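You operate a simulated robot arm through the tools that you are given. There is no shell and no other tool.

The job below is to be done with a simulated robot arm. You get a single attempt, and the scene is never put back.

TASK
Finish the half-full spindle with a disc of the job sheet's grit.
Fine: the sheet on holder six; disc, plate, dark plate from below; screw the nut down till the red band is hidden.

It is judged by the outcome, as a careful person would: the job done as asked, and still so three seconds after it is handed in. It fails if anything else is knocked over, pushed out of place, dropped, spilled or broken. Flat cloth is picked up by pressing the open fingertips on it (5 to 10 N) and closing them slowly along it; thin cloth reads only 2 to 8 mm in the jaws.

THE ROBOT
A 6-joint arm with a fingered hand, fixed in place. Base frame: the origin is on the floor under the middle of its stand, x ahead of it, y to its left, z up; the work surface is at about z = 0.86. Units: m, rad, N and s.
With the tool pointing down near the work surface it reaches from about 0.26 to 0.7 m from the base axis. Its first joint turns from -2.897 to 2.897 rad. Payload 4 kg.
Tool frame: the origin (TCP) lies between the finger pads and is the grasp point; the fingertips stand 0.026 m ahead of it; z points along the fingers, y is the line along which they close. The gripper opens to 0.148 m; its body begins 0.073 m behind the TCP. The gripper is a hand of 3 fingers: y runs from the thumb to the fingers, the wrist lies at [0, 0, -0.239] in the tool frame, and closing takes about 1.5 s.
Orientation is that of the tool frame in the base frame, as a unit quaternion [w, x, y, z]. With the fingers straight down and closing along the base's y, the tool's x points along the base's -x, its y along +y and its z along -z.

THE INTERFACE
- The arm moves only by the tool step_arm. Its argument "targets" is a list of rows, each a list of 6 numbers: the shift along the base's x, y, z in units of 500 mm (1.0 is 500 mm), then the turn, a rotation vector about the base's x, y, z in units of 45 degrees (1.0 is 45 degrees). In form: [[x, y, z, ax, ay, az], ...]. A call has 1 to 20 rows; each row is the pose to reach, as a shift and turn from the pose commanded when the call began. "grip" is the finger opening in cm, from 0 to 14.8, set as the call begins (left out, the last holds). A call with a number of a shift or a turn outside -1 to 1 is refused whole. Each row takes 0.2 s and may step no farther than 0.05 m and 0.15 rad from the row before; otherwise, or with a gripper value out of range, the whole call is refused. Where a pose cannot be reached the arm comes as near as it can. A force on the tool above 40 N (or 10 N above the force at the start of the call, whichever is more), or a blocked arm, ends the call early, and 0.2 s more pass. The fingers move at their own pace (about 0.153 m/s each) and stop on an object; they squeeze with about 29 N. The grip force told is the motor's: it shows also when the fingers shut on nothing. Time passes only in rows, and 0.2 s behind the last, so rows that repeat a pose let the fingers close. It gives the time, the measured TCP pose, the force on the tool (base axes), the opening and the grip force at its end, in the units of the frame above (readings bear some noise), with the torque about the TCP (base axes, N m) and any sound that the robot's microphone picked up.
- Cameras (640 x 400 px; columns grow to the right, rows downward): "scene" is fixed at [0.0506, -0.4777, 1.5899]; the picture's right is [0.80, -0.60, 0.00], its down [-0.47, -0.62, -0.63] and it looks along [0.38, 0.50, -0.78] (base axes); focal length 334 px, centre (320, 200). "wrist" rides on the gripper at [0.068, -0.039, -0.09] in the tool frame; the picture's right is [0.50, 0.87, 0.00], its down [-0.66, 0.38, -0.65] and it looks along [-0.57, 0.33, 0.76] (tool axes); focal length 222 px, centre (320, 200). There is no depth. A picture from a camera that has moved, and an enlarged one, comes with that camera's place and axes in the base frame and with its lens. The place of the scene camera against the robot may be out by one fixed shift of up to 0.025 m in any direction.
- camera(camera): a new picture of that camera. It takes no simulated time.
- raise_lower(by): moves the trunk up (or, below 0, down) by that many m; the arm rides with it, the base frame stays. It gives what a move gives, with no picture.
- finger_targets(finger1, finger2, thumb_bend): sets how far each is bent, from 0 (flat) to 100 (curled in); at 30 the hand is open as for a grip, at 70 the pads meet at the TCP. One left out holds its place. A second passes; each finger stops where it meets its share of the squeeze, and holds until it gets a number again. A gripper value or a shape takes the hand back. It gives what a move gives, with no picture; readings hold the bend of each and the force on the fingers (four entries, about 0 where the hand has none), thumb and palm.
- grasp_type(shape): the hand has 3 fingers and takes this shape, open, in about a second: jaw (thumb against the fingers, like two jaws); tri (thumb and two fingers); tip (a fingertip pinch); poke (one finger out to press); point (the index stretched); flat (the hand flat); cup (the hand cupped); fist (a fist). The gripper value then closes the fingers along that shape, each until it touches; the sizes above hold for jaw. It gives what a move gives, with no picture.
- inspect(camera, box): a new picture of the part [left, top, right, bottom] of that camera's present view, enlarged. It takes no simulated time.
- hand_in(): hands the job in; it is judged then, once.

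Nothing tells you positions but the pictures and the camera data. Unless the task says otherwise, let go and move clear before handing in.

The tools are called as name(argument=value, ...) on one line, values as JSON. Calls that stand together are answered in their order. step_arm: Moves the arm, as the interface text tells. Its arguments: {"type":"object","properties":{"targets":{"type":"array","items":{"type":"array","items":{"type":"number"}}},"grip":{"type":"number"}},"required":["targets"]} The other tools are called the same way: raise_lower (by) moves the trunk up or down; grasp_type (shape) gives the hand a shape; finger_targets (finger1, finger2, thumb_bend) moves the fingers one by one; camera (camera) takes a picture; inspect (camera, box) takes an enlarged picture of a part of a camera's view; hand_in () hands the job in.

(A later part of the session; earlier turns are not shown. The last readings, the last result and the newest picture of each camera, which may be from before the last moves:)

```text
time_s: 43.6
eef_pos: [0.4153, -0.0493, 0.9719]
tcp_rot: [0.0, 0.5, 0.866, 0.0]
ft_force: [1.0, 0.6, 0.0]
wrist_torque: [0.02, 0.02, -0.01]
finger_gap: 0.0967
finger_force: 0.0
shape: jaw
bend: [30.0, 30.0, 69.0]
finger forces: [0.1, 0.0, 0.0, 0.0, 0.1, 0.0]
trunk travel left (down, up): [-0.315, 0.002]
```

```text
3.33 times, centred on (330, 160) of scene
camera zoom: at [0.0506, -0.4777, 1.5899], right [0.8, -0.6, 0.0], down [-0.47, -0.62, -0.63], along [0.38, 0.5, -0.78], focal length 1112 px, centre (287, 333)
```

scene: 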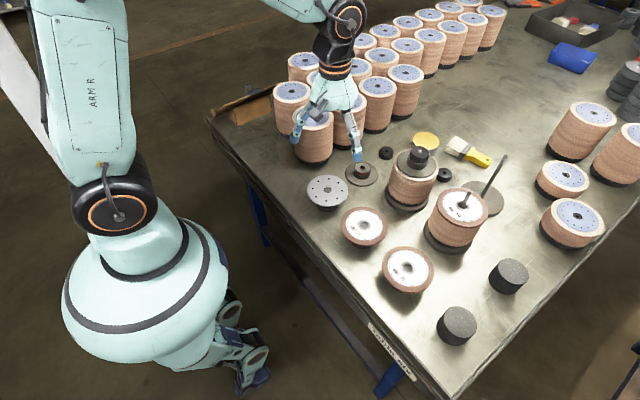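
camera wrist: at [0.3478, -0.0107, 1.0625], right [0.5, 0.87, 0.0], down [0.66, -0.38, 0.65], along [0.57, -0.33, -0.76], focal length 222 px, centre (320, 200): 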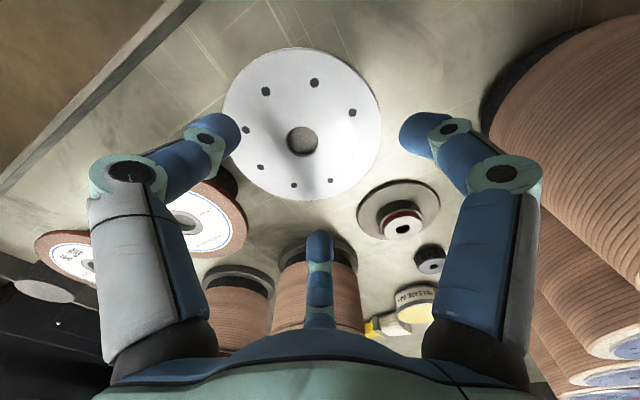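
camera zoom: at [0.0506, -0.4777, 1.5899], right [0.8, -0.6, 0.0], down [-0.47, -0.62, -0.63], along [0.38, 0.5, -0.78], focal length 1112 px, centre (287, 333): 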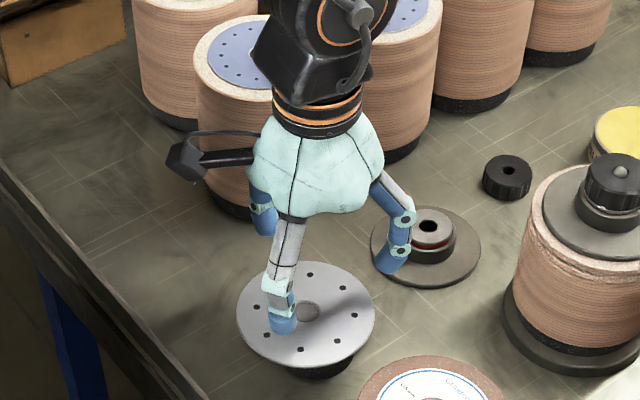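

The plate slipped back onto its stand, a little off centre (about 0.4025, -0.057), still flat and safe. I'll try moving the fingers individually in free air to find a posture whose pads are steeper.

step_arm(targets=[[0, 0, 0.03, 0, 0, 0], [0, 0, 0.06, 0, 0, 0]], grip=14.8)

finger_targets(finger1=40, finger2=40, thumb_bend=40)

camera(camera="wrist")

inspect(camera="scene", box=[270, 80, 410, 220])

```text
time_s: 44.2
eef_pos: [0.4157, -0.05, 1.0015]
tcp_rot: [0.0, 0.5, 0.866, 0.0]
ft_force: [0.9, 0.0, 0.4]
wrist_torque: [0.02, 0.01, 0.02]
finger_gap: 0.1479
finger_force: 0.0
shape: jaw
bend: [30.0, 30.0, 30.0]
finger forces: [0.1, 0.1, 0.0, 0.0, 0.0, 0.0]
trunk travel left (down, up): [-0.315, 0.002]
```

```text
time_s: 45.2
eef_pos: [0.415, -0.0484, 1.0008]
tcp_rot: [0.0, 0.5, 0.866, 0.0]
ft_force: [0.2, -0.4, 0.5]
wrist_torque: [0.0, 0.01, -0.01]
finger_gap: 0.0957
finger_force: 0.0
shape: fingers
bend: [40.0, 40.0, 40.0]
finger forces: [0.0, 0.1, 0.1, 0.1, 0.1, 0.0]
trunk travel left (down, up): [-0.315, 0.002]
```

```text
taken
camera wrist: at [0.3479, -0.0109, 1.092], right [0.5, 0.87, 0.0], down [0.66, -0.38, 0.65], along [0.57, -0.33, -0.76], focal length 222 px, centre (320, 200)
```

wrist: 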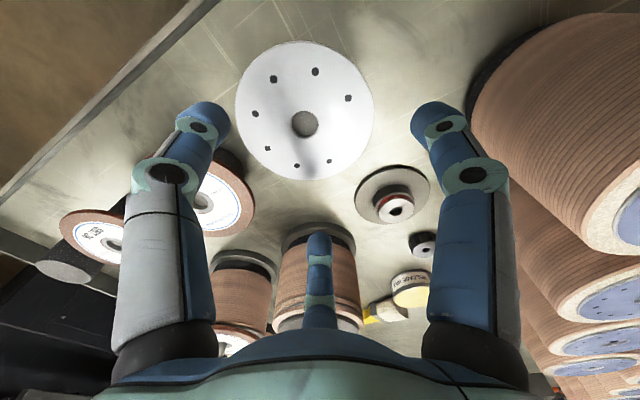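

```text
2.86 times, centred on (340, 150) of scene
camera zoom: at [0.0506, -0.4777, 1.5899], right [0.8, -0.6, 0.0], down [-0.47, -0.62, -0.63], along [0.38, 0.5, -0.78], focal length 953 px, centre (263, 343)
```

zoom: 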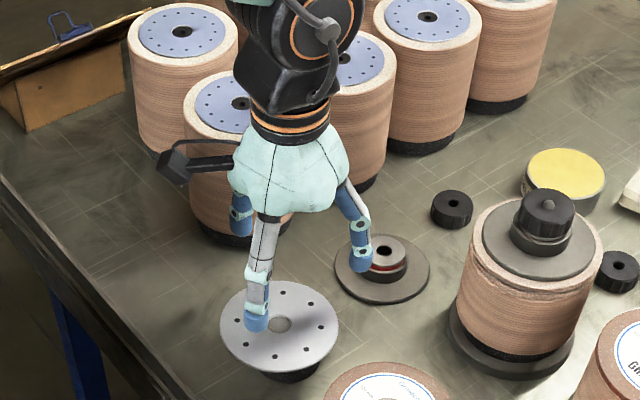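

With individual finger bends the pads stand much steeper, which should hold the thin edge. I re-open, centre over the plate's new position and lower around it.

finger_targets(finger1=31, finger2=31, thumb_bend=31)

step_arm(targets=[[-0.0129, -0.0072, 0, 0, 0, 0], [-0.0258, -0.0144, 0, 0, 0, 0], [-0.0258, -0.0144, -0.04, 0, 0, 0], [-0.0258, -0.0144, -0.08, 0, 0, 0], [-0.0258, -0.0144, -0.12, 0, 0, 0], [-0.0258, -0.0144, -0.14, 0, 0, 0], [-0.0258, -0.0144, -0.155, 0, 0, 0]])

camera(camera="wrist")

inspect(camera="scene", box=[260, 120, 420, 240])

```text
time_s: 46.2
eef_pos: [0.4153, -0.0504, 1.0018]
tcp_rot: [0.0, 0.499, 0.866, 0.0]
ft_force: [0.6, -0.9, -0.3]
wrist_torque: [-0.01, 0.02, -0.03]
finger_gap: 0.1235
finger_force: 0.1
shape: fingers
bend: [31.0, 31.0, 31.0]
finger forces: [0.0, 0.1, 0.1, 0.1, 0.0, 0.1]
trunk travel left (down, up): [-0.315, 0.002]
```

```text
time_s: 47.8
eef_pos: [0.4022, -0.0576, 0.9246]
tcp_rot: [0.001, 0.5, 0.866, -0.001]
ft_force: [0.0, -0.2, 0.2]
wrist_torque: [-0.01, 0.05, 0.01]
finger_gap: 0.1236
finger_force: 0.1
shape: fingers
bend: [31.0, 31.0, 31.0]
finger forces: [0.1, 0.0, 0.0, 0.0, 0.0, 0.1]
trunk travel left (down, up): [-0.315, 0.002]
```

```text
taken
camera wrist: at [0.3347, -0.0181, 1.0149], right [0.5, 0.87, 0.0], down [0.66, -0.38, 0.65], along [0.57, -0.33, -0.76], focal length 222 px, centre (320, 200)
```

wrist: 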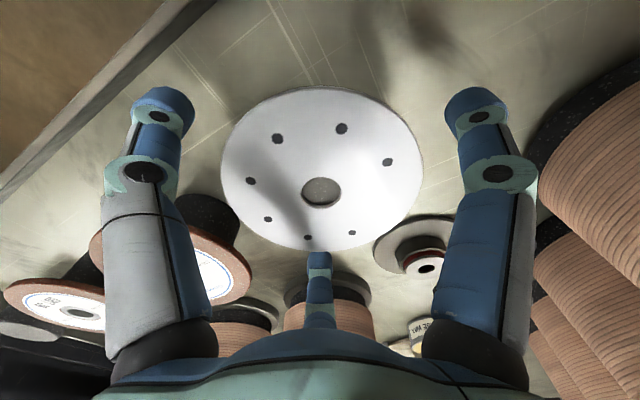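

```text
3.33 times, centred on (340, 180) of scene
camera zoom: at [0.0506, -0.4777, 1.5899], right [0.8, -0.6, 0.0], down [-0.47, -0.62, -0.63], along [0.38, 0.5, -0.78], focal length 1112 px, centre (253, 267)
```

zoom: 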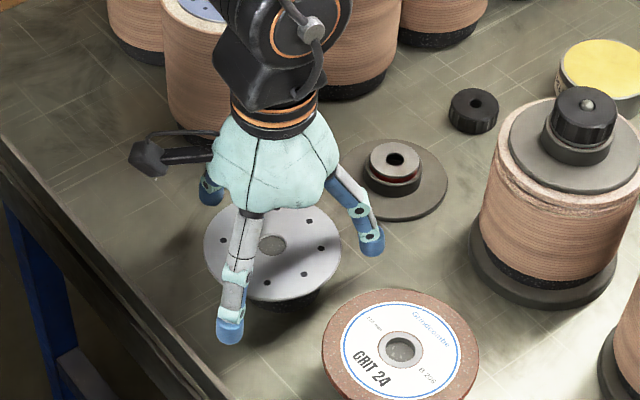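

The plate is centred within the fingers, pads steep. I close the three fingers together in steps.

finger_targets(finger1=36, finger2=36, thumb_bend=36)

camera(camera="wrist")

```text
time_s: 48.8
eef_pos: [0.4025, -0.0568, 0.9245]
tcp_rot: [0.0, 0.5, 0.866, 0.0]
ft_force: [0.0, 0.5, -0.4]
wrist_torque: [-0.01, -0.01, -0.02]
finger_gap: 0.1087
finger_force: 0.2
shape: fingers
bend: [36.0, 36.0, 36.0]
finger forces: [0.1, 0.0, 0.0, 0.0, 0.0, 0.0]
trunk travel left (down, up): [-0.315, 0.002]
```

```text
taken
camera wrist: at [0.3346, -0.0181, 1.0152], right [0.5, 0.87, 0.0], down [0.66, -0.38, 0.65], along [0.57, -0.33, -0.76], focal length 222 px, centre (320, 200)
```

wrist: 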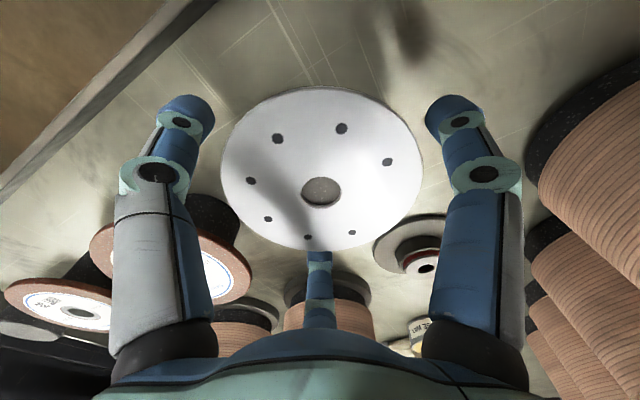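

Almost touching now; I close a little further.

finger_targets(finger1=39, finger2=39, thumb_bend=39)

camera(camera="wrist")

```text
time_s: 49.8
eef_pos: [0.4018, -0.0567, 0.9242]
tcp_rot: [0.0, 0.5, 0.866, 0.001]
ft_force: [0.0, 0.6, -1.4]
wrist_torque: [-0.01, -0.01, -0.04]
finger_gap: 0.0989
finger_force: 0.1
shape: fingers
bend: [39.0, 39.0, 39.0]
finger forces: [0.0, 0.0, 0.0, 0.1, 0.0, 0.0]
trunk travel left (down, up): [-0.315, 0.002]
```

```text
taken
camera wrist: at [0.3346, -0.0181, 1.0152], right [0.5, 0.87, 0.0], down [0.66, -0.38, 0.65], along [0.57, -0.33, -0.76], focal length 222 px, centre (320, 200)
```

wrist: 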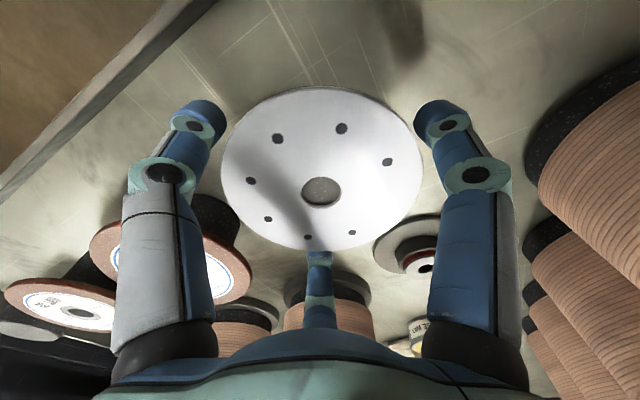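

finger_targets(finger1=41, finger2=41, thumb_bend=41)

camera(camera="wrist")

```text
time_s: 50.8
eef_pos: [0.4019, -0.0567, 0.9247]
tcp_rot: [0.0, 0.5, 0.866, 0.001]
ft_force: [0.9, 0.1, -0.9]
wrist_torque: [0.02, 0.0, 0.02]
finger_gap: 0.0926
finger_force: 0.2
shape: fingers
bend: [41.0, 41.0, 41.0]
finger forces: [0.1, 0.1, 0.0, 0.0, 0.0, 0.0]
trunk travel left (down, up): [-0.315, 0.002]
```

```text
taken
camera wrist: at [0.3346, -0.0181, 1.0152], right [0.5, 0.87, 0.0], down [0.66, -0.38, 0.65], along [0.57, -0.33, -0.76], focal length 222 px, centre (320, 200)
```

wrist: 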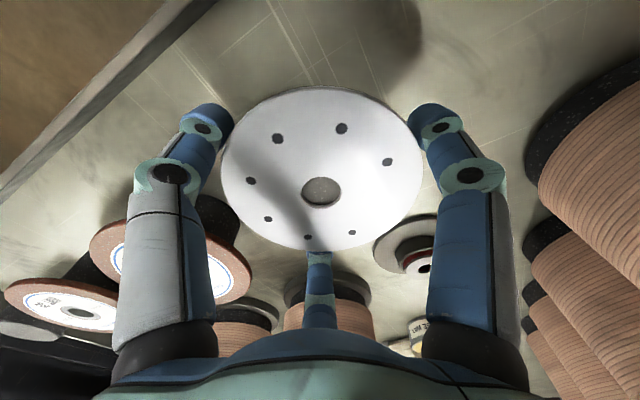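

finger_targets(finger1=43, finger2=43, thumb_bend=43)

camera(camera="wrist")

inspect(camera="scene", box=[290, 150, 370, 220])

```text
time_s: 51.8
eef_pos: [0.4029, -0.0572, 0.9247]
tcp_rot: [0.0, 0.5, 0.866, 0.0]
ft_force: [-0.2, 0.1, -0.9]
wrist_torque: [-0.02, 0.0, 0.01]
finger_gap: 0.0888
finger_force: 2.1
shape: fingers
bend: [42.0, 41.0, 42.0]
finger forces: [1.1, 1.2, 0.0, 0.0, 1.2, 0.0]
trunk travel left (down, up): [-0.315, 0.002]
```

```text
taken
camera wrist: at [0.3345, -0.0181, 1.0152], right [0.5, 0.87, 0.0], down [0.66, -0.38, 0.65], along [0.57, -0.33, -0.76], focal length 222 px, centre (320, 200)
```

wrist: 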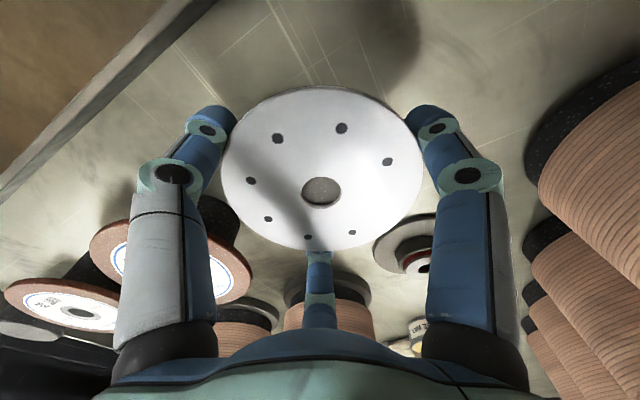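

```text
5.71 times, centred on (330, 185) of scene
camera zoom: at [0.0506, -0.4777, 1.5899], right [0.8, -0.6, 0.0], down [-0.47, -0.62, -0.63], along [0.38, 0.5, -0.78], focal length 1907 px, centre (263, 286)
```

zoom: 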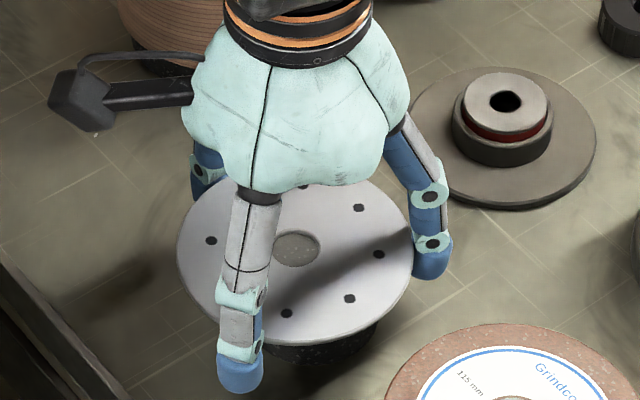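

All three pads now touch the edge evenly with about 1 N and the plate stays flat. I firm the grip gradually.

finger_targets(finger1=46, finger2=46, thumb_bend=46)

camera(camera="wrist")

```text
time_s: 52.8
eef_pos: [0.4029, -0.0572, 0.9245]
tcp_rot: [0.0, 0.5, 0.866, 0.0]
ft_force: [0.8, 0.7, -0.1]
wrist_torque: [-0.01, 0.03, -0.02]
finger_gap: 0.086
finger_force: 6.3
shape: fingers
bend: [42.0, 42.0, 44.0]
finger forces: [3.8, 4.0, 0.1, 0.0, 4.4, 0.0]
trunk travel left (down, up): [-0.315, 0.002]
```

```text
taken
camera wrist: at [0.3345, -0.0181, 1.0152], right [0.5, 0.87, 0.0], down [0.66, -0.38, 0.65], along [0.57, -0.33, -0.76], focal length 222 px, centre (320, 200)
```

wrist: 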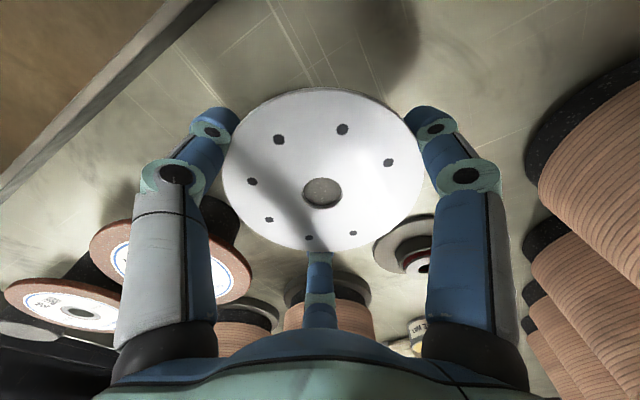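

finger_targets(finger1=48, finger2=48, thumb_bend=48)

step_arm(targets=[[0, 0, 0.005, 0, 0, 0], [0, 0, 0.015, 0, 0, 0], [0, 0, 0.03, 0, 0, 0], [0, 0, 0.05, 0, 0, 0]])

camera(camera="wrist")

inspect(camera="scene", box=[290, 130, 370, 210])

```text
time_s: 53.8
eef_pos: [0.4014, -0.057, 0.9254]
tcp_rot: [0.001, 0.5, 0.866, 0.0]
ft_force: [0.4, 0.2, 0.1]
wrist_torque: [-0.02, 0.02, 0.03]
finger_gap: 0.0854
finger_force: 9.7
shape: fingers
bend: [42.0, 42.0, 45.0]
finger forces: [5.5, 5.9, 0.1, 0.0, 6.6, 0.1]
trunk travel left (down, up): [-0.315, 0.002]
```

```text
time_s: 54.8
eef_pos: [0.4022, -0.057, 0.9487]
tcp_rot: [0.0, 0.5, 0.866, 0.0]
ft_force: [-0.1, 0.4, -1.0]
wrist_torque: [0.01, -0.01, -0.05]
finger_gap: 0.0852
finger_force: 8.8
shape: fingers
bend: [42.0, 42.0, 45.0]
finger forces: [5.7, 6.0, 0.0, 0.0, 6.3, 0.1]
trunk travel left (down, up): [-0.315, 0.002]
```

```text
taken
camera wrist: at [0.3352, -0.0184, 1.0393], right [0.5, 0.87, 0.0], down [0.66, -0.38, 0.65], along [0.57, -0.33, -0.76], focal length 222 px, centre (320, 200)
```

wrist: 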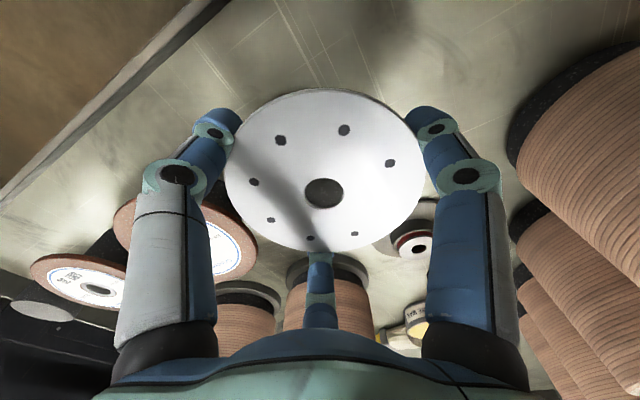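

```text
5.00 times, centred on (330, 170) of scene
camera zoom: at [0.0506, -0.4777, 1.5899], right [0.8, -0.6, 0.0], down [-0.47, -0.62, -0.63], along [0.38, 0.5, -0.78], focal length 1668 px, centre (270, 350)
```

zoom: 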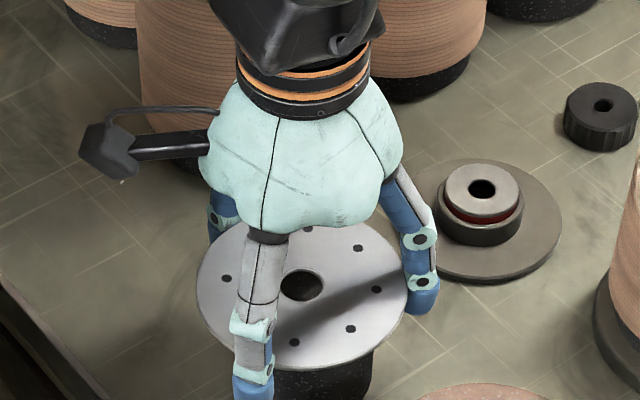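

The plate lifts level and is held firmly with about 6 N per finger. I raise it, turn the hand back to yaw 0, and carry it over the spindle.

step_arm(targets=[[0, 0, 0.04, 0, 0, 0], [0, 0, 0.09, 0, 0, 0], [0, 0, 0.14, 0, 0, 0], [0, 0, 0.19, 0, 0, 0], [0, 0, 0.24, 0, 0, 0], [0, 0, 0.3, 0, 0, 0], [0, 0, 0.302, 0, 0, 0.12], [0, 0, 0.302, 0, 0, 0.25], [0, 0, 0.302, 0, 0, 0.39], [0, 0, 0.302, 0, 0, 0.53], [0, 0, 0.302, 0, 0, 0.667]])

step_arm(targets=[[0.03, -0.04, 0, 0, 0, 0.08], [0.07, -0.093, 0, 0, 0, 0.16], [0.11, -0.146, 0, 0, 0, 0.24], [0.15, -0.2, 0, 0, 0, 0.32], [0.19, -0.253, 0, 0, 0, 0.4], [0.23, -0.306, 0, 0, 0, 0.48], [0.27, -0.36, 0, 0, 0, 0.56], [0.31, -0.412, 0, 0, 0, 0.64], [0.35, -0.465, 0, 0, 0, 0.667], [0.38, -0.505, 0, 0, 0, 0.667], [0.3994, -0.5306, 0, 0, 0, 0.667], [0.3994, -0.5306, 0, 0, 0, 0.667]])

camera(camera="wrist")

inspect(camera="scene", box=[420, 120, 540, 240])

```text
time_s: 57.2
eef_pos: [0.4023, -0.0579, 1.1013]
tcp_rot: [-0.001, 0.257, 0.966, 0.0]
ft_force: [-0.1, 0.5, -0.2]
wrist_torque: [-0.02, 0.0, -0.01]
finger_gap: 0.0851
finger_force: 8.7
shape: fingers
bend: [42.0, 42.0, 45.0]
finger forces: [5.7, 5.9, 0.1, 0.1, 6.4, 0.0]
trunk travel left (down, up): [-0.315, 0.002]
```

```text
time_s: 59.8
eef_pos: [0.604, -0.322, 1.0986]
tcp_rot: [0.001, -0.001, 1.0, 0.0]
ft_force: [0.5, -0.7, -0.5]
wrist_torque: [0.0, -0.01, -0.01]
finger_gap: 0.085
finger_force: 8.7
shape: fingers
bend: [42.0, 42.0, 45.0]
finger forces: [5.7, 6.1, 0.1, 0.0, 6.3, 0.0]
trunk travel left (down, up): [-0.315, 0.002]
```

```text
taken
camera wrist: at [0.5364, -0.3607, 1.1897], right [-0.5, 0.87, 0.0], down [0.65, 0.38, 0.65], along [0.57, 0.33, -0.76], focal length 222 px, centre (320, 200)
```

wrist: 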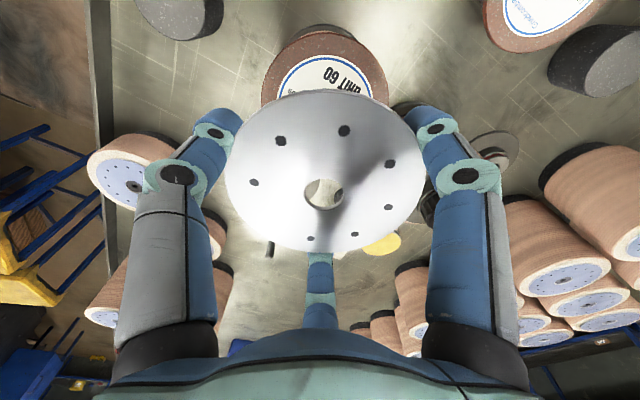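

```text
3.33 times, centred on (480, 180) of scene
camera zoom: at [0.0506, -0.4777, 1.5899], right [0.8, -0.6, 0.0], down [-0.47, -0.62, -0.63], along [0.38, 0.5, -0.78], focal length 1112 px, centre (-213, 267)
```

zoom: 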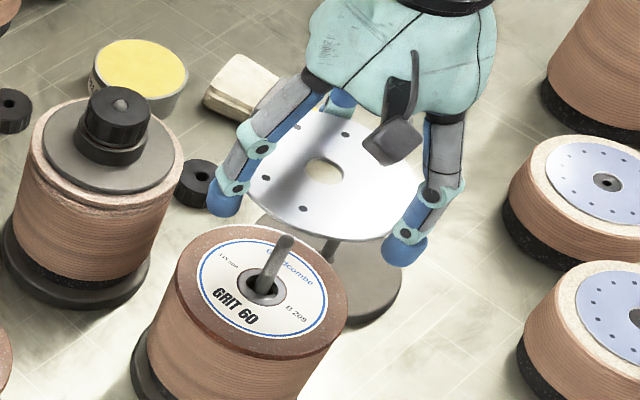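

The plate is above the spindle, offset a few millimetres in +x. I correct and lower to just above the rod tip to check through its hole.

step_arm(targets=[[-0.004, -0.002, -0.03, 0, 0, 0], [-0.008, -0.004, -0.06, 0, 0, 0], [-0.008, -0.004, -0.09, 0, 0, 0], [-0.008, -0.004, -0.1, 0, 0, 0], [-0.008, -0.004, -0.1, 0, 0, 0]])

inspect(camera="wrist", box=[260, 130, 380, 250])

inspect(camera="scene", box=[420, 140, 520, 230])

```text
time_s: 61.0
eef_pos: [0.5978, -0.3236, 1.0491]
tcp_rot: [-0.001, -0.001, 1.0, 0.0]
ft_force: [0.6, -0.1, -1.1]
wrist_torque: [0.0, 0.02, 0.0]
finger_gap: 0.0852
finger_force: 9.2
shape: fingers
bend: [42.0, 42.0, 45.0]
finger forces: [5.6, 6.1, 0.0, 0.0, 6.2, 0.0]
trunk travel left (down, up): [-0.315, 0.002]
```

```text
3.33 times, centred on (320, 190) of wrist
camera zoom: at [0.53, -0.3634, 1.1399], right [-0.5, 0.87, 0.0], down [0.65, 0.38, 0.65], along [0.57, 0.33, -0.76], focal length 740 px, centre (320, 233)
```

zoom: 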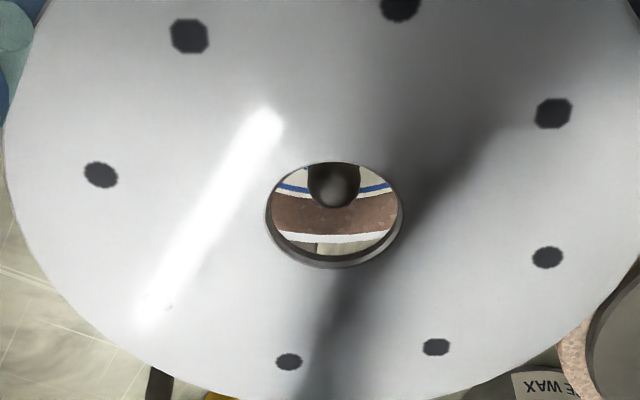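

```text
4.44 times, centred on (470, 185) of scene
camera zoom: at [0.0506, -0.4777, 1.5899], right [0.8, -0.6, 0.0], down [-0.47, -0.62, -0.63], along [0.38, 0.5, -0.78], focal length 1483 px, centre (-347, 267)
```

zoom: 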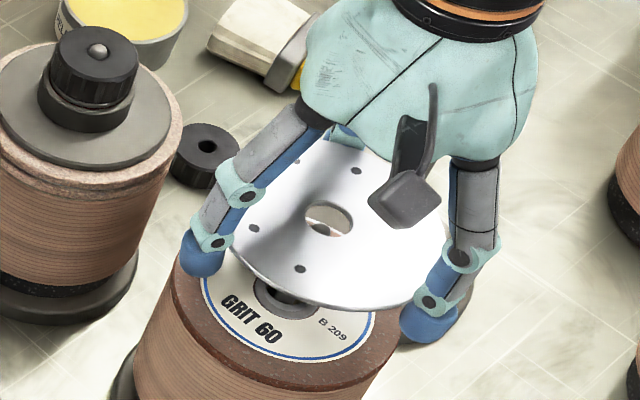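

The rod tip shows right in the middle of the plate's hole in both views. I lower a bit more and check again.

step_arm(targets=[[0, 0, -0.01, 0, 0, 0], [0, 0, -0.02, 0, 0, 0], [0, 0, -0.025, 0, 0, 0]])

inspect(camera="wrist", box=[260, 130, 380, 250])

inspect(camera="scene", box=[420, 140, 520, 230])

```text
time_s: 61.8
eef_pos: [0.5977, -0.3229, 1.0384]
tcp_rot: [0.001, -0.001, 1.0, 0.0]
ft_force: [0.3, 0.7, -1.5]
wrist_torque: [0.0, 0.01, -0.03]
finger_gap: 0.085
finger_force: 9.0
shape: fingers
bend: [42.0, 42.0, 45.0]
finger forces: [5.6, 6.0, 0.0, 0.1, 6.1, 0.0]
trunk travel left (down, up): [-0.315, 0.002]
```

```text
3.33 times, centred on (320, 190) of wrist
camera zoom: at [0.5301, -0.3627, 1.1279], right [-0.5, 0.87, 0.0], down [0.65, 0.38, 0.65], along [0.57, 0.33, -0.76], focal length 740 px, centre (320, 233)
```

zoom: 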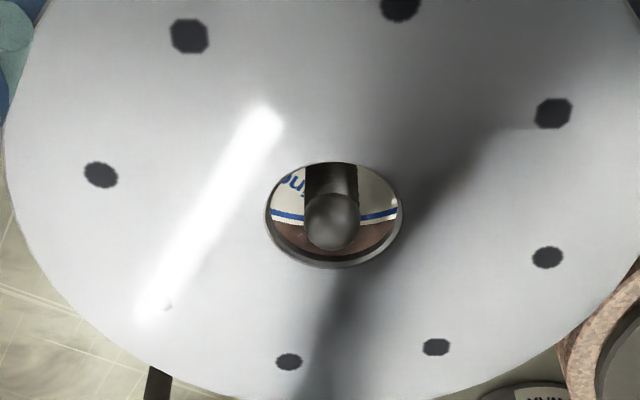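

```text
4.44 times, centred on (470, 185) of scene
camera zoom: at [0.0506, -0.4777, 1.5899], right [0.8, -0.6, 0.0], down [-0.47, -0.62, -0.63], along [0.38, 0.5, -0.78], focal length 1483 px, centre (-347, 267)
```

zoom: 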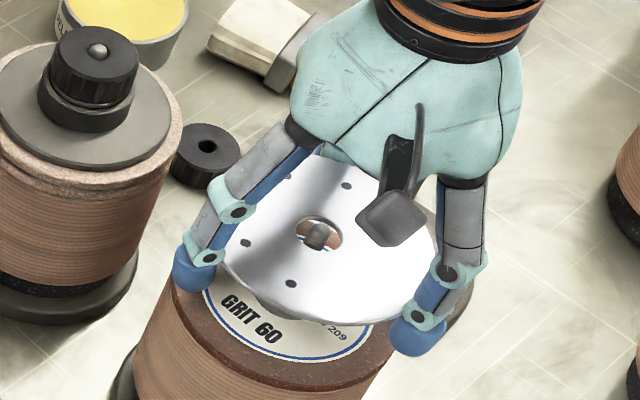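

The rod is centred in the plate's hole. I continue down until the fingertips are just above the disc.

step_arm(targets=[[0, 0, -0.012, 0, 0, 0], [0, 0, -0.024, 0, 0, 0], [0, 0, -0.036, 0, 0, 0], [0, 0, -0.044, 0, 0, 0]])

inspect(camera="scene", box=[430, 165, 500, 235])

camera(camera="wrist")

```text
time_s: 62.8
eef_pos: [0.597, -0.324, 1.0157]
tcp_rot: [0.001, 0.0, 1.0, 0.001]
ft_force: [0.4, 0.1, 0.1]
wrist_torque: [-0.05, 0.0, -0.03]
finger_gap: 0.085
finger_force: 9.7
shape: fingers
bend: [42.0, 42.0, 45.0]
finger forces: [5.9, 6.0, 0.0, 0.0, 7.1, 0.1]
trunk travel left (down, up): [-0.315, 0.002]
```

```text
5.71 times, centred on (465, 200) of scene
camera zoom: at [0.0506, -0.4777, 1.5899], right [0.8, -0.6, 0.0], down [-0.47, -0.62, -0.63], along [0.38, 0.5, -0.78], focal length 1907 px, centre (-509, 200)
```

zoom: 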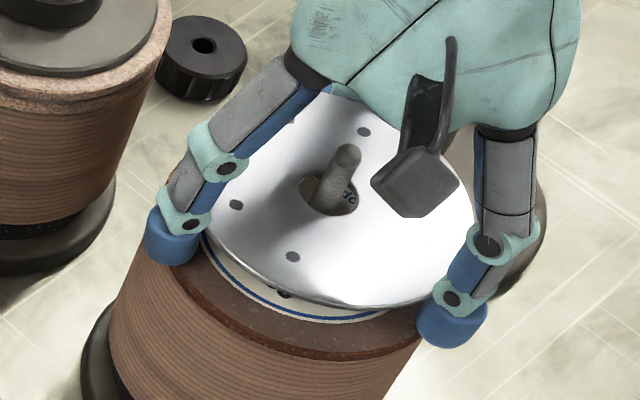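

```text
taken
camera wrist: at [0.53, -0.3629, 1.1067], right [-0.5, 0.87, 0.0], down [0.65, 0.38, 0.65], along [0.57, 0.33, -0.76], focal length 222 px, centre (320, 200)
```

wrist: 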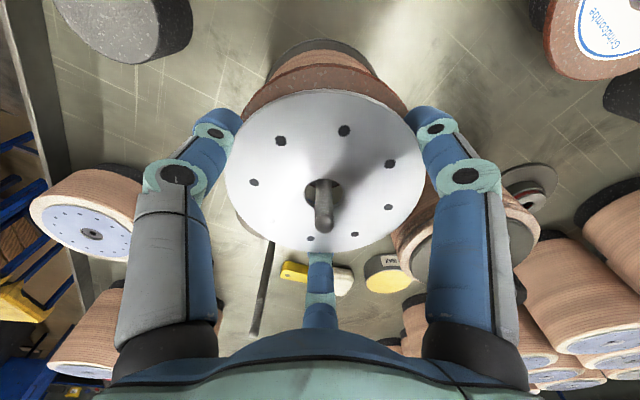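

step_arm(targets=[[0, 0, -0.004, 0, 0, 0]])

step_arm(targets=[[0, 0, -0.004, 0, 0, 0]])

step_arm(targets=[[0, 0, -0.004, 0, 0, 0]])

```text
time_s: 63.2
eef_pos: [0.5976, -0.3228, 1.0149]
tcp_rot: [0.0, -0.001, 1.0, -0.002]
ft_force: [-0.2, 0.3, 6.7]
wrist_torque: [-0.13, 0.11, 0.0]
finger_gap: 0.0848
finger_force: 12.0
shape: fingers
bend: [42.0, 42.0, 45.0]
finger forces: [8.0, 6.5, 0.1, 0.0, 9.8, 0.0]
trunk travel left (down, up): [-0.315, 0.002]
```

```text
time_s: 63.6
eef_pos: [0.5978, -0.3227, 1.0147]
tcp_rot: [0.003, -0.001, 1.0, -0.001]
ft_force: [-0.3, -0.4, 17.7]
wrist_torque: [-0.15, 0.33, 0.01]
finger_gap: 0.0854
finger_force: 16.5
shape: fingers
bend: [42.0, 42.0, 45.0]
finger forces: [13.4, 7.2, 0.0, 0.0, 13.4, 0.0]
trunk travel left (down, up): [-0.315, 0.002]
```

```text
time_s: 64.0
eef_pos: [0.5981, -0.3236, 1.014]
tcp_rot: [0.005, -0.001, 1.0, -0.002]
ft_force: [1.7, -1.3, 31.8]
wrist_torque: [-0.14, 0.65, 0.02]
finger_gap: 0.0854
finger_force: 22.2
shape: fingers
bend: [42.0, 42.0, 45.0]
finger forces: [20.2, 7.9, 0.0, 0.0, 16.4, 0.1]
trunk travel left (down, up): [-0.315, 0.002]
```

The fingertips contact the disc at about this height. I back off to unload, then I'll open the fingers gradually so the plate slides down the pads instead of dropping.

step_arm(targets=[[0, 0, 0.006, 0, 0, 0], [0, 0, 0.013, 0, 0, 0], [0, 0, 0.013, 0, 0, 0]])

finger_targets(finger1=43, finger2=43, thumb_bend=46)

finger_targets(finger1=42, finger2=42, thumb_bend=45)

inspect(camera="scene", box=[430, 165, 500, 235])

inspect(camera="wrist", box=[200, 60, 440, 270])

```text
time_s: 64.8
eef_pos: [0.5972, -0.3239, 1.0152]
tcp_rot: [0.0, -0.001, 1.0, 0.0]
ft_force: [0.4, 0.4, 3.8]
wrist_torque: [-0.09, 0.03, 0.05]
finger_gap: 0.0851
finger_force: 11.4
shape: fingers
bend: [43.0, 42.0, 45.0]
finger forces: [6.6, 6.3, 0.1, 0.1, 8.5, 0.1]
trunk travel left (down, up): [-0.315, 0.002]
```

```text
time_s: 65.8
eef_pos: [0.5979, -0.324, 1.0169]
tcp_rot: [0.0, 0.0, 1.0, 0.0]
ft_force: [-0.8, -0.6, -0.6]
wrist_torque: [-0.04, 0.01, -0.02]
finger_gap: 0.0863
finger_force: 3.7
shape: fingers
bend: [42.0, 41.0, 44.0]
finger forces: [2.0, 2.3, 0.1, 0.0, 3.3, 0.1]
trunk travel left (down, up): [-0.315, 0.002]
```

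```text
time_s: 66.8
eef_pos: [0.5989, -0.3239, 1.0168]
tcp_rot: [0.0, -0.001, 1.0, 0.0]
ft_force: [-0.5, 0.4, -0.8]
wrist_torque: [-0.03, -0.02, -0.03]
finger_gap: 0.0867
finger_force: 2.1
shape: fingers
bend: [41.0, 41.0, 44.0]
finger forces: [1.1, 1.5, 0.0, 0.1, 2.2, 0.0]
trunk travel left (down, up): [-0.315, 0.002]
```

```text
5.71 times, centred on (465, 200) of scene
camera zoom: at [0.0506, -0.4777, 1.5899], right [0.8, -0.6, 0.0], down [-0.47, -0.62, -0.63], along [0.38, 0.5, -0.78], focal length 1907 px, centre (-509, 200)
```

zoom: 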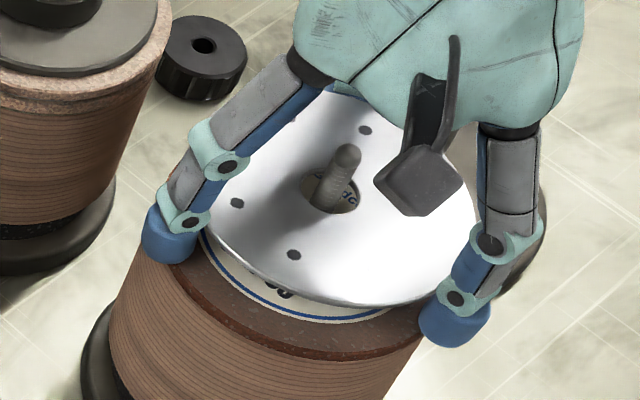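

```text
1.90 times, centred on (320, 165) of wrist
camera zoom: at [0.5307, -0.3633, 1.1073], right [-0.5, 0.87, 0.0], down [0.65, 0.38, 0.65], along [0.57, 0.33, -0.76], focal length 423 px, centre (320, 267)
```

zoom: 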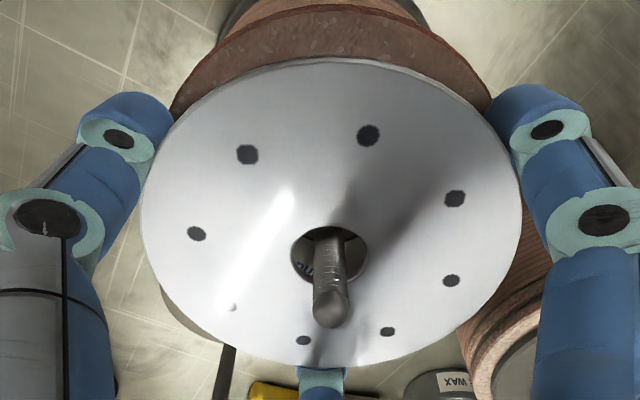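

The grip is now light and the plate still level over the disc. I loosen further in one-unit steps.

finger_targets(finger1=41.4, finger2=41.4, thumb_bend=44.3)

finger_targets(finger1=40.8, finger2=40.8, thumb_bend=43.6)

inspect(camera="wrist", box=[200, 60, 440, 270])

inspect(camera="scene", box=[430, 165, 500, 235])

```text
time_s: 67.8
eef_pos: [0.5974, -0.3241, 1.0174]
tcp_rot: [0.0, -0.002, 1.0, 0.0]
ft_force: [-0.8, -0.3, -0.7]
wrist_torque: [0.0, 0.01, -0.01]
finger_gap: 0.0883
finger_force: 1.2
shape: fingers
bend: [41.0, 41.0, 44.0]
finger forces: [0.4, 0.8, 0.1, 0.0, 1.0, 0.1]
trunk travel left (down, up): [-0.315, 0.002]
```

```text
time_s: 68.8
eef_pos: [0.5995, -0.3244, 1.0165]
tcp_rot: [0.0, -0.001, 1.0, 0.001]
ft_force: [0.1, -0.4, 0.3]
wrist_torque: [-0.01, -0.04, 0.0]
finger_gap: 0.0899
finger_force: 0.0
shape: fingers
bend: [40.0, 40.0, 43.0]
finger forces: [0.1, 0.1, 0.0, 0.0, 0.0, 0.0]
trunk travel left (down, up): [-0.315, 0.002]
```

```text
1.90 times, centred on (320, 165) of wrist
camera zoom: at [0.5306, -0.3633, 1.1074], right [-0.5, 0.87, 0.0], down [0.65, 0.38, 0.65], along [0.57, 0.33, -0.76], focal length 423 px, centre (320, 267)
```

zoom: 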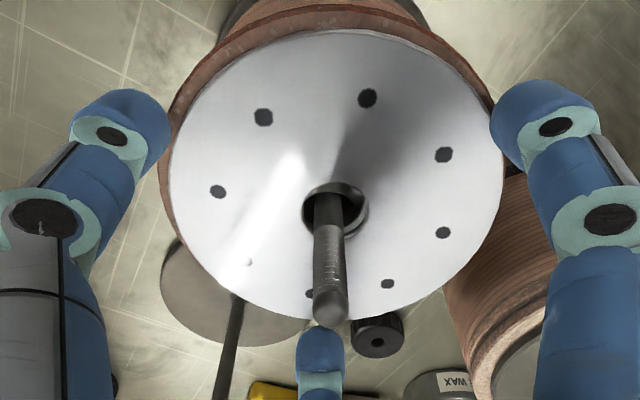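

```text
5.71 times, centred on (465, 200) of scene
camera zoom: at [0.0506, -0.4777, 1.5899], right [0.8, -0.6, 0.0], down [-0.47, -0.62, -0.63], along [0.38, 0.5, -0.78], focal length 1907 px, centre (-509, 200)
```

zoom: 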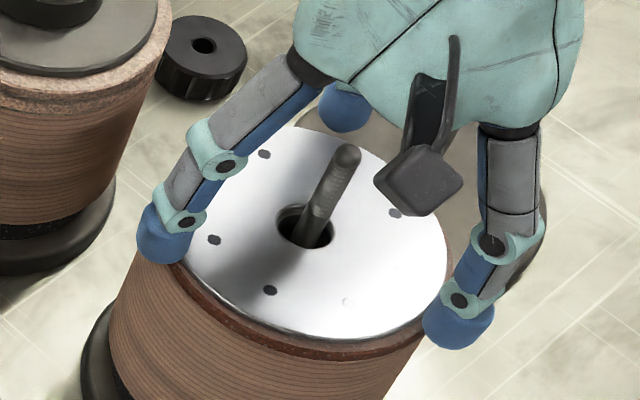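

The plate has slid down and sits flat on the disc, centred on the rod. I open the fingers and rise clear.

finger_targets(finger1=31, finger2=31, thumb_bend=31)

step_arm(targets=[[0, 0, 0.02, 0, 0, 0], [0, 0, 0.06, 0, 0, 0], [0, 0, 0.12, 0, 0, 0], [0, 0, 0.18, 0, 0, 0], [0, 0, 0.22, 0, 0, 0]])

camera(camera="wrist")

inspect(camera="scene", box=[400, 130, 530, 260])

inspect(camera="scene", box=[330, 140, 460, 220])

```text
time_s: 69.8
eef_pos: [0.5965, -0.3231, 1.0173]
tcp_rot: [0.0, 0.0, 1.0, 0.0]
ft_force: [0.7, 0.5, 0.0]
wrist_torque: [-0.02, 0.01, -0.02]
finger_gap: 0.1234
finger_force: 0.0
shape: fingers
bend: [31.0, 31.0, 31.0]
finger forces: [0.0, 0.1, 0.0, 0.0, 0.0, 0.0]
trunk travel left (down, up): [-0.315, 0.002]
```

```text
time_s: 71.0
eef_pos: [0.5978, -0.3246, 1.1261]
tcp_rot: [-0.001, 0.0, 1.0, 0.0]
ft_force: [0.4, 0.0, 0.3]
wrist_torque: [0.0, -0.03, -0.01]
finger_gap: 0.1235
finger_force: 0.0
shape: fingers
bend: [31.0, 31.0, 31.0]
finger forces: [0.0, 0.1, 0.0, 0.0, 0.0, 0.0]
trunk travel left (down, up): [-0.315, 0.002]
```

```text
taken
camera wrist: at [0.5312, -0.3629, 1.2169], right [-0.5, 0.87, 0.0], down [0.65, 0.38, 0.65], along [0.57, 0.33, -0.76], focal length 222 px, centre (320, 200)
```

wrist: 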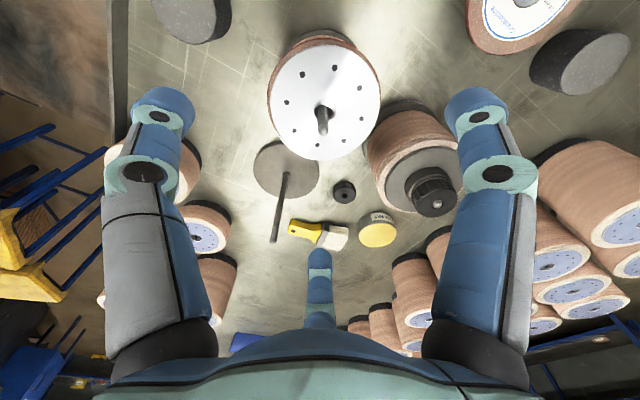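

```text
3.08 times, centred on (465, 195) of scene
camera zoom: at [0.0506, -0.4777, 1.5899], right [0.8, -0.6, 0.0], down [-0.47, -0.62, -0.63], along [0.38, 0.5, -0.78], focal length 1027 px, centre (-126, 215)
```

zoom: 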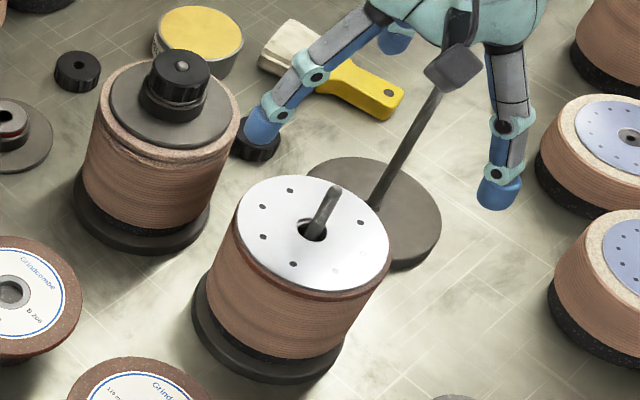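

```text
4.92 times, centred on (395, 180) of scene
camera zoom: at [0.0506, -0.4777, 1.5899], right [0.8, -0.6, 0.0], down [-0.47, -0.62, -0.63], along [0.38, 0.5, -0.78], focal length 1643 px, centre (-49, 298)
```

zoom: 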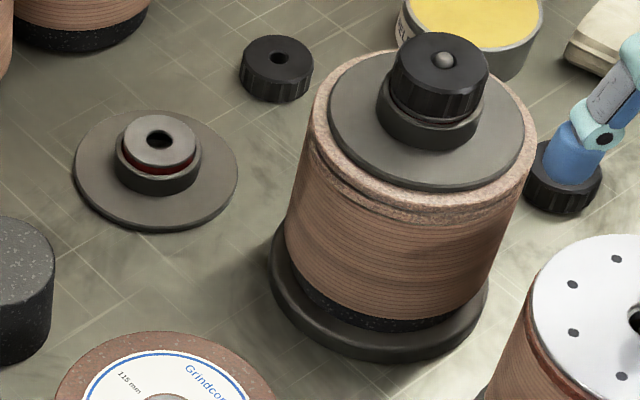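

The spindle now has the grit 60 disc and the plate seated. Next is the dark plate: I'll keep high, pass to it, and turn the hand about -54° so the fingers avoid the finished spindle and the stacks.

step_arm(targets=[[-0.008, 0.07, 0, 0, 0, -0.1], [-0.016, 0.14, 0, 0, 0, -0.2], [-0.024, 0.21, 0, 0, 0, -0.3], [-0.033, 0.28, 0, 0, 0, -0.4], [-0.041, 0.35, 0, 0, 0, -0.5], [-0.05, 0.42, 0, 0, 0, -0.6], [-0.058, 0.5, 0, 0, 0, -0.7], [-0.072, 0.594, 0, 0, 0, -0.8]], grip=11.5)

step_arm(targets=[[0, 0, 0, 0, 0, -0.13], [0, 0, 0, 0, 0, -0.26], [0, 0, -0.03, 0, 0, -0.4], [0, 0, -0.06, 0, 0, -0.4], [0, 0, -0.06, 0, 0, -0.4]])

camera(camera="wrist")

inspect(camera="wrist", box=[250, 40, 410, 200])

inspect(camera="scene", box=[300, 100, 440, 220])

```text
time_s: 72.8
eef_pos: [0.5616, -0.0265, 1.1277]
tcp_rot: [0.001, 0.309, 0.951, 0.0]
ft_force: [0.7, -0.5, -0.1]
wrist_torque: [-0.03, 0.04, 0.02]
finger_gap: 0.1155
finger_force: 0.0
shape: jaw
bend: [26.0, 26.0, 51.0]
finger forces: [0.0, 0.0, 0.1, 0.1, 0.0, 0.1]
trunk travel left (down, up): [-0.315, 0.002]
```

```text
time_s: 74.0
eef_pos: [0.5622, -0.028, 1.0967]
tcp_rot: [-0.001, 0.454, 0.891, 0.0]
ft_force: [0.2, -0.1, 0.7]
wrist_torque: [-0.01, -0.01, 0.0]
finger_gap: 0.115
finger_force: 0.0
shape: jaw
bend: [26.0, 26.0, 51.0]
finger forces: [0.0, 0.1, 0.0, 0.0, 0.0, 0.0]
trunk travel left (down, up): [-0.315, 0.002]
```

```text
taken
camera wrist: at [0.491, 0.0044, 1.1872], right [0.41, 0.91, 0.0], down [0.69, -0.31, 0.65], along [0.6, -0.27, -0.76], focal length 222 px, centre (320, 200)
```

wrist: 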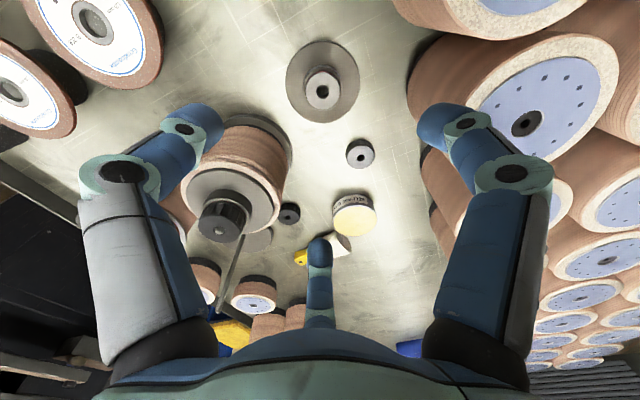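

```text
2.50 times, centred on (330, 120) of wrist
camera zoom: at [0.491, 0.0044, 1.1872], right [0.41, 0.91, 0.0], down [0.69, -0.31, 0.65], along [0.6, -0.27, -0.76], focal length 555 px, centre (295, 400)
```

zoom: 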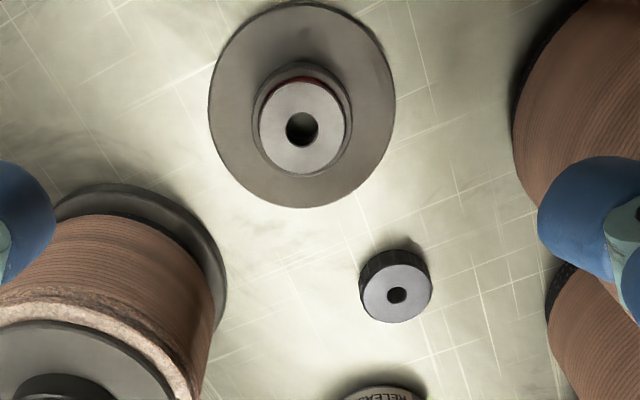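

```text
3.33 times, centred on (370, 160) of scene
camera zoom: at [0.0506, -0.4777, 1.5899], right [0.8, -0.6, 0.0], down [-0.47, -0.62, -0.63], along [0.38, 0.5, -0.78], focal length 1112 px, centre (153, 333)
```

zoom: 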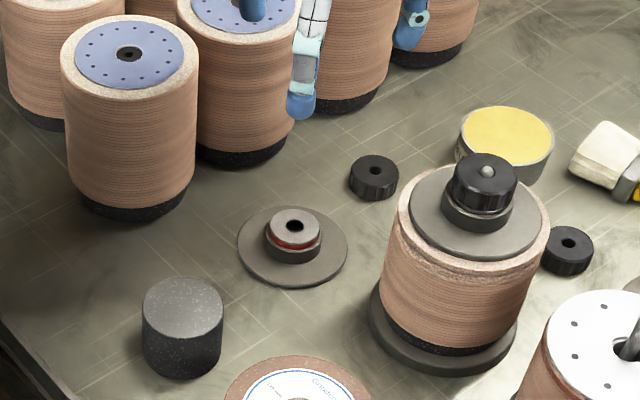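

The hub centre is at about (0.5625, -0.024). I shift 3–4 mm in +y and lower over it for a closer look.

step_arm(targets=[[0, 0.007, -0.04, 0, 0, 0], [0, 0.007, -0.08, 0, 0, 0], [0, 0.007, -0.12, 0, 0, 0], [0, 0.007, -0.16, 0, 0, 0], [0, 0.007, -0.19, 0, 0, 0]], grip=10.5)

camera(camera="wrist")

inspect(camera="wrist", box=[260, 60, 380, 180])

inspect(camera="scene", box=[330, 130, 400, 200])

```text
time_s: 75.2
eef_pos: [0.5629, -0.0255, 1.0023]
tcp_rot: [0.0, 0.454, 0.891, -0.001]
ft_force: [-0.6, 0.4, -1.0]
wrist_torque: [0.02, -0.03, 0.03]
finger_gap: 0.1054
finger_force: 0.0
shape: jaw
bend: [27.0, 27.0, 75.0]
finger forces: [0.0, 0.0, 0.0, 0.1, 0.0, 0.0]
trunk travel left (down, up): [-0.315, 0.002]
```

```text
taken
camera wrist: at [0.4918, 0.0073, 1.0922], right [0.41, 0.91, 0.0], down [0.69, -0.31, 0.65], along [0.6, -0.27, -0.76], focal length 222 px, centre (320, 200)
```

wrist: 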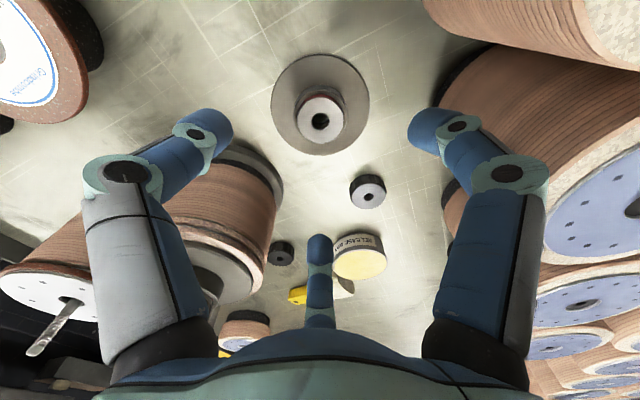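

```text
3.33 times, centred on (320, 120) of wrist
camera zoom: at [0.4918, 0.0073, 1.0922], right [0.41, 0.91, 0.0], down [0.69, -0.31, 0.65], along [0.6, -0.27, -0.76], focal length 740 px, centre (320, 467)
```

zoom: 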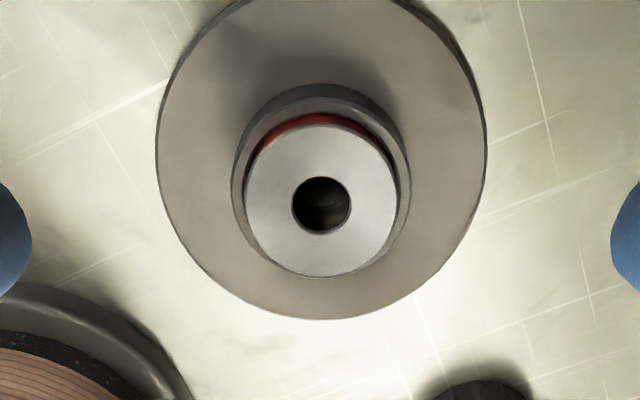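

```text
5.71 times, centred on (365, 165) of scene
camera zoom: at [0.0506, -0.4777, 1.5899], right [0.8, -0.6, 0.0], down [-0.47, -0.62, -0.63], along [0.38, 0.5, -0.78], focal length 1907 px, centre (63, 400)
```

zoom: 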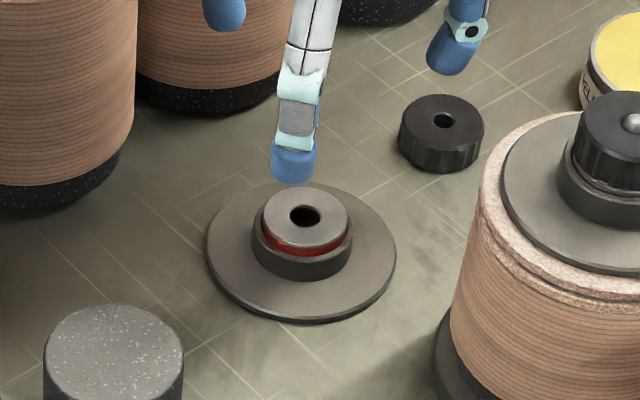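

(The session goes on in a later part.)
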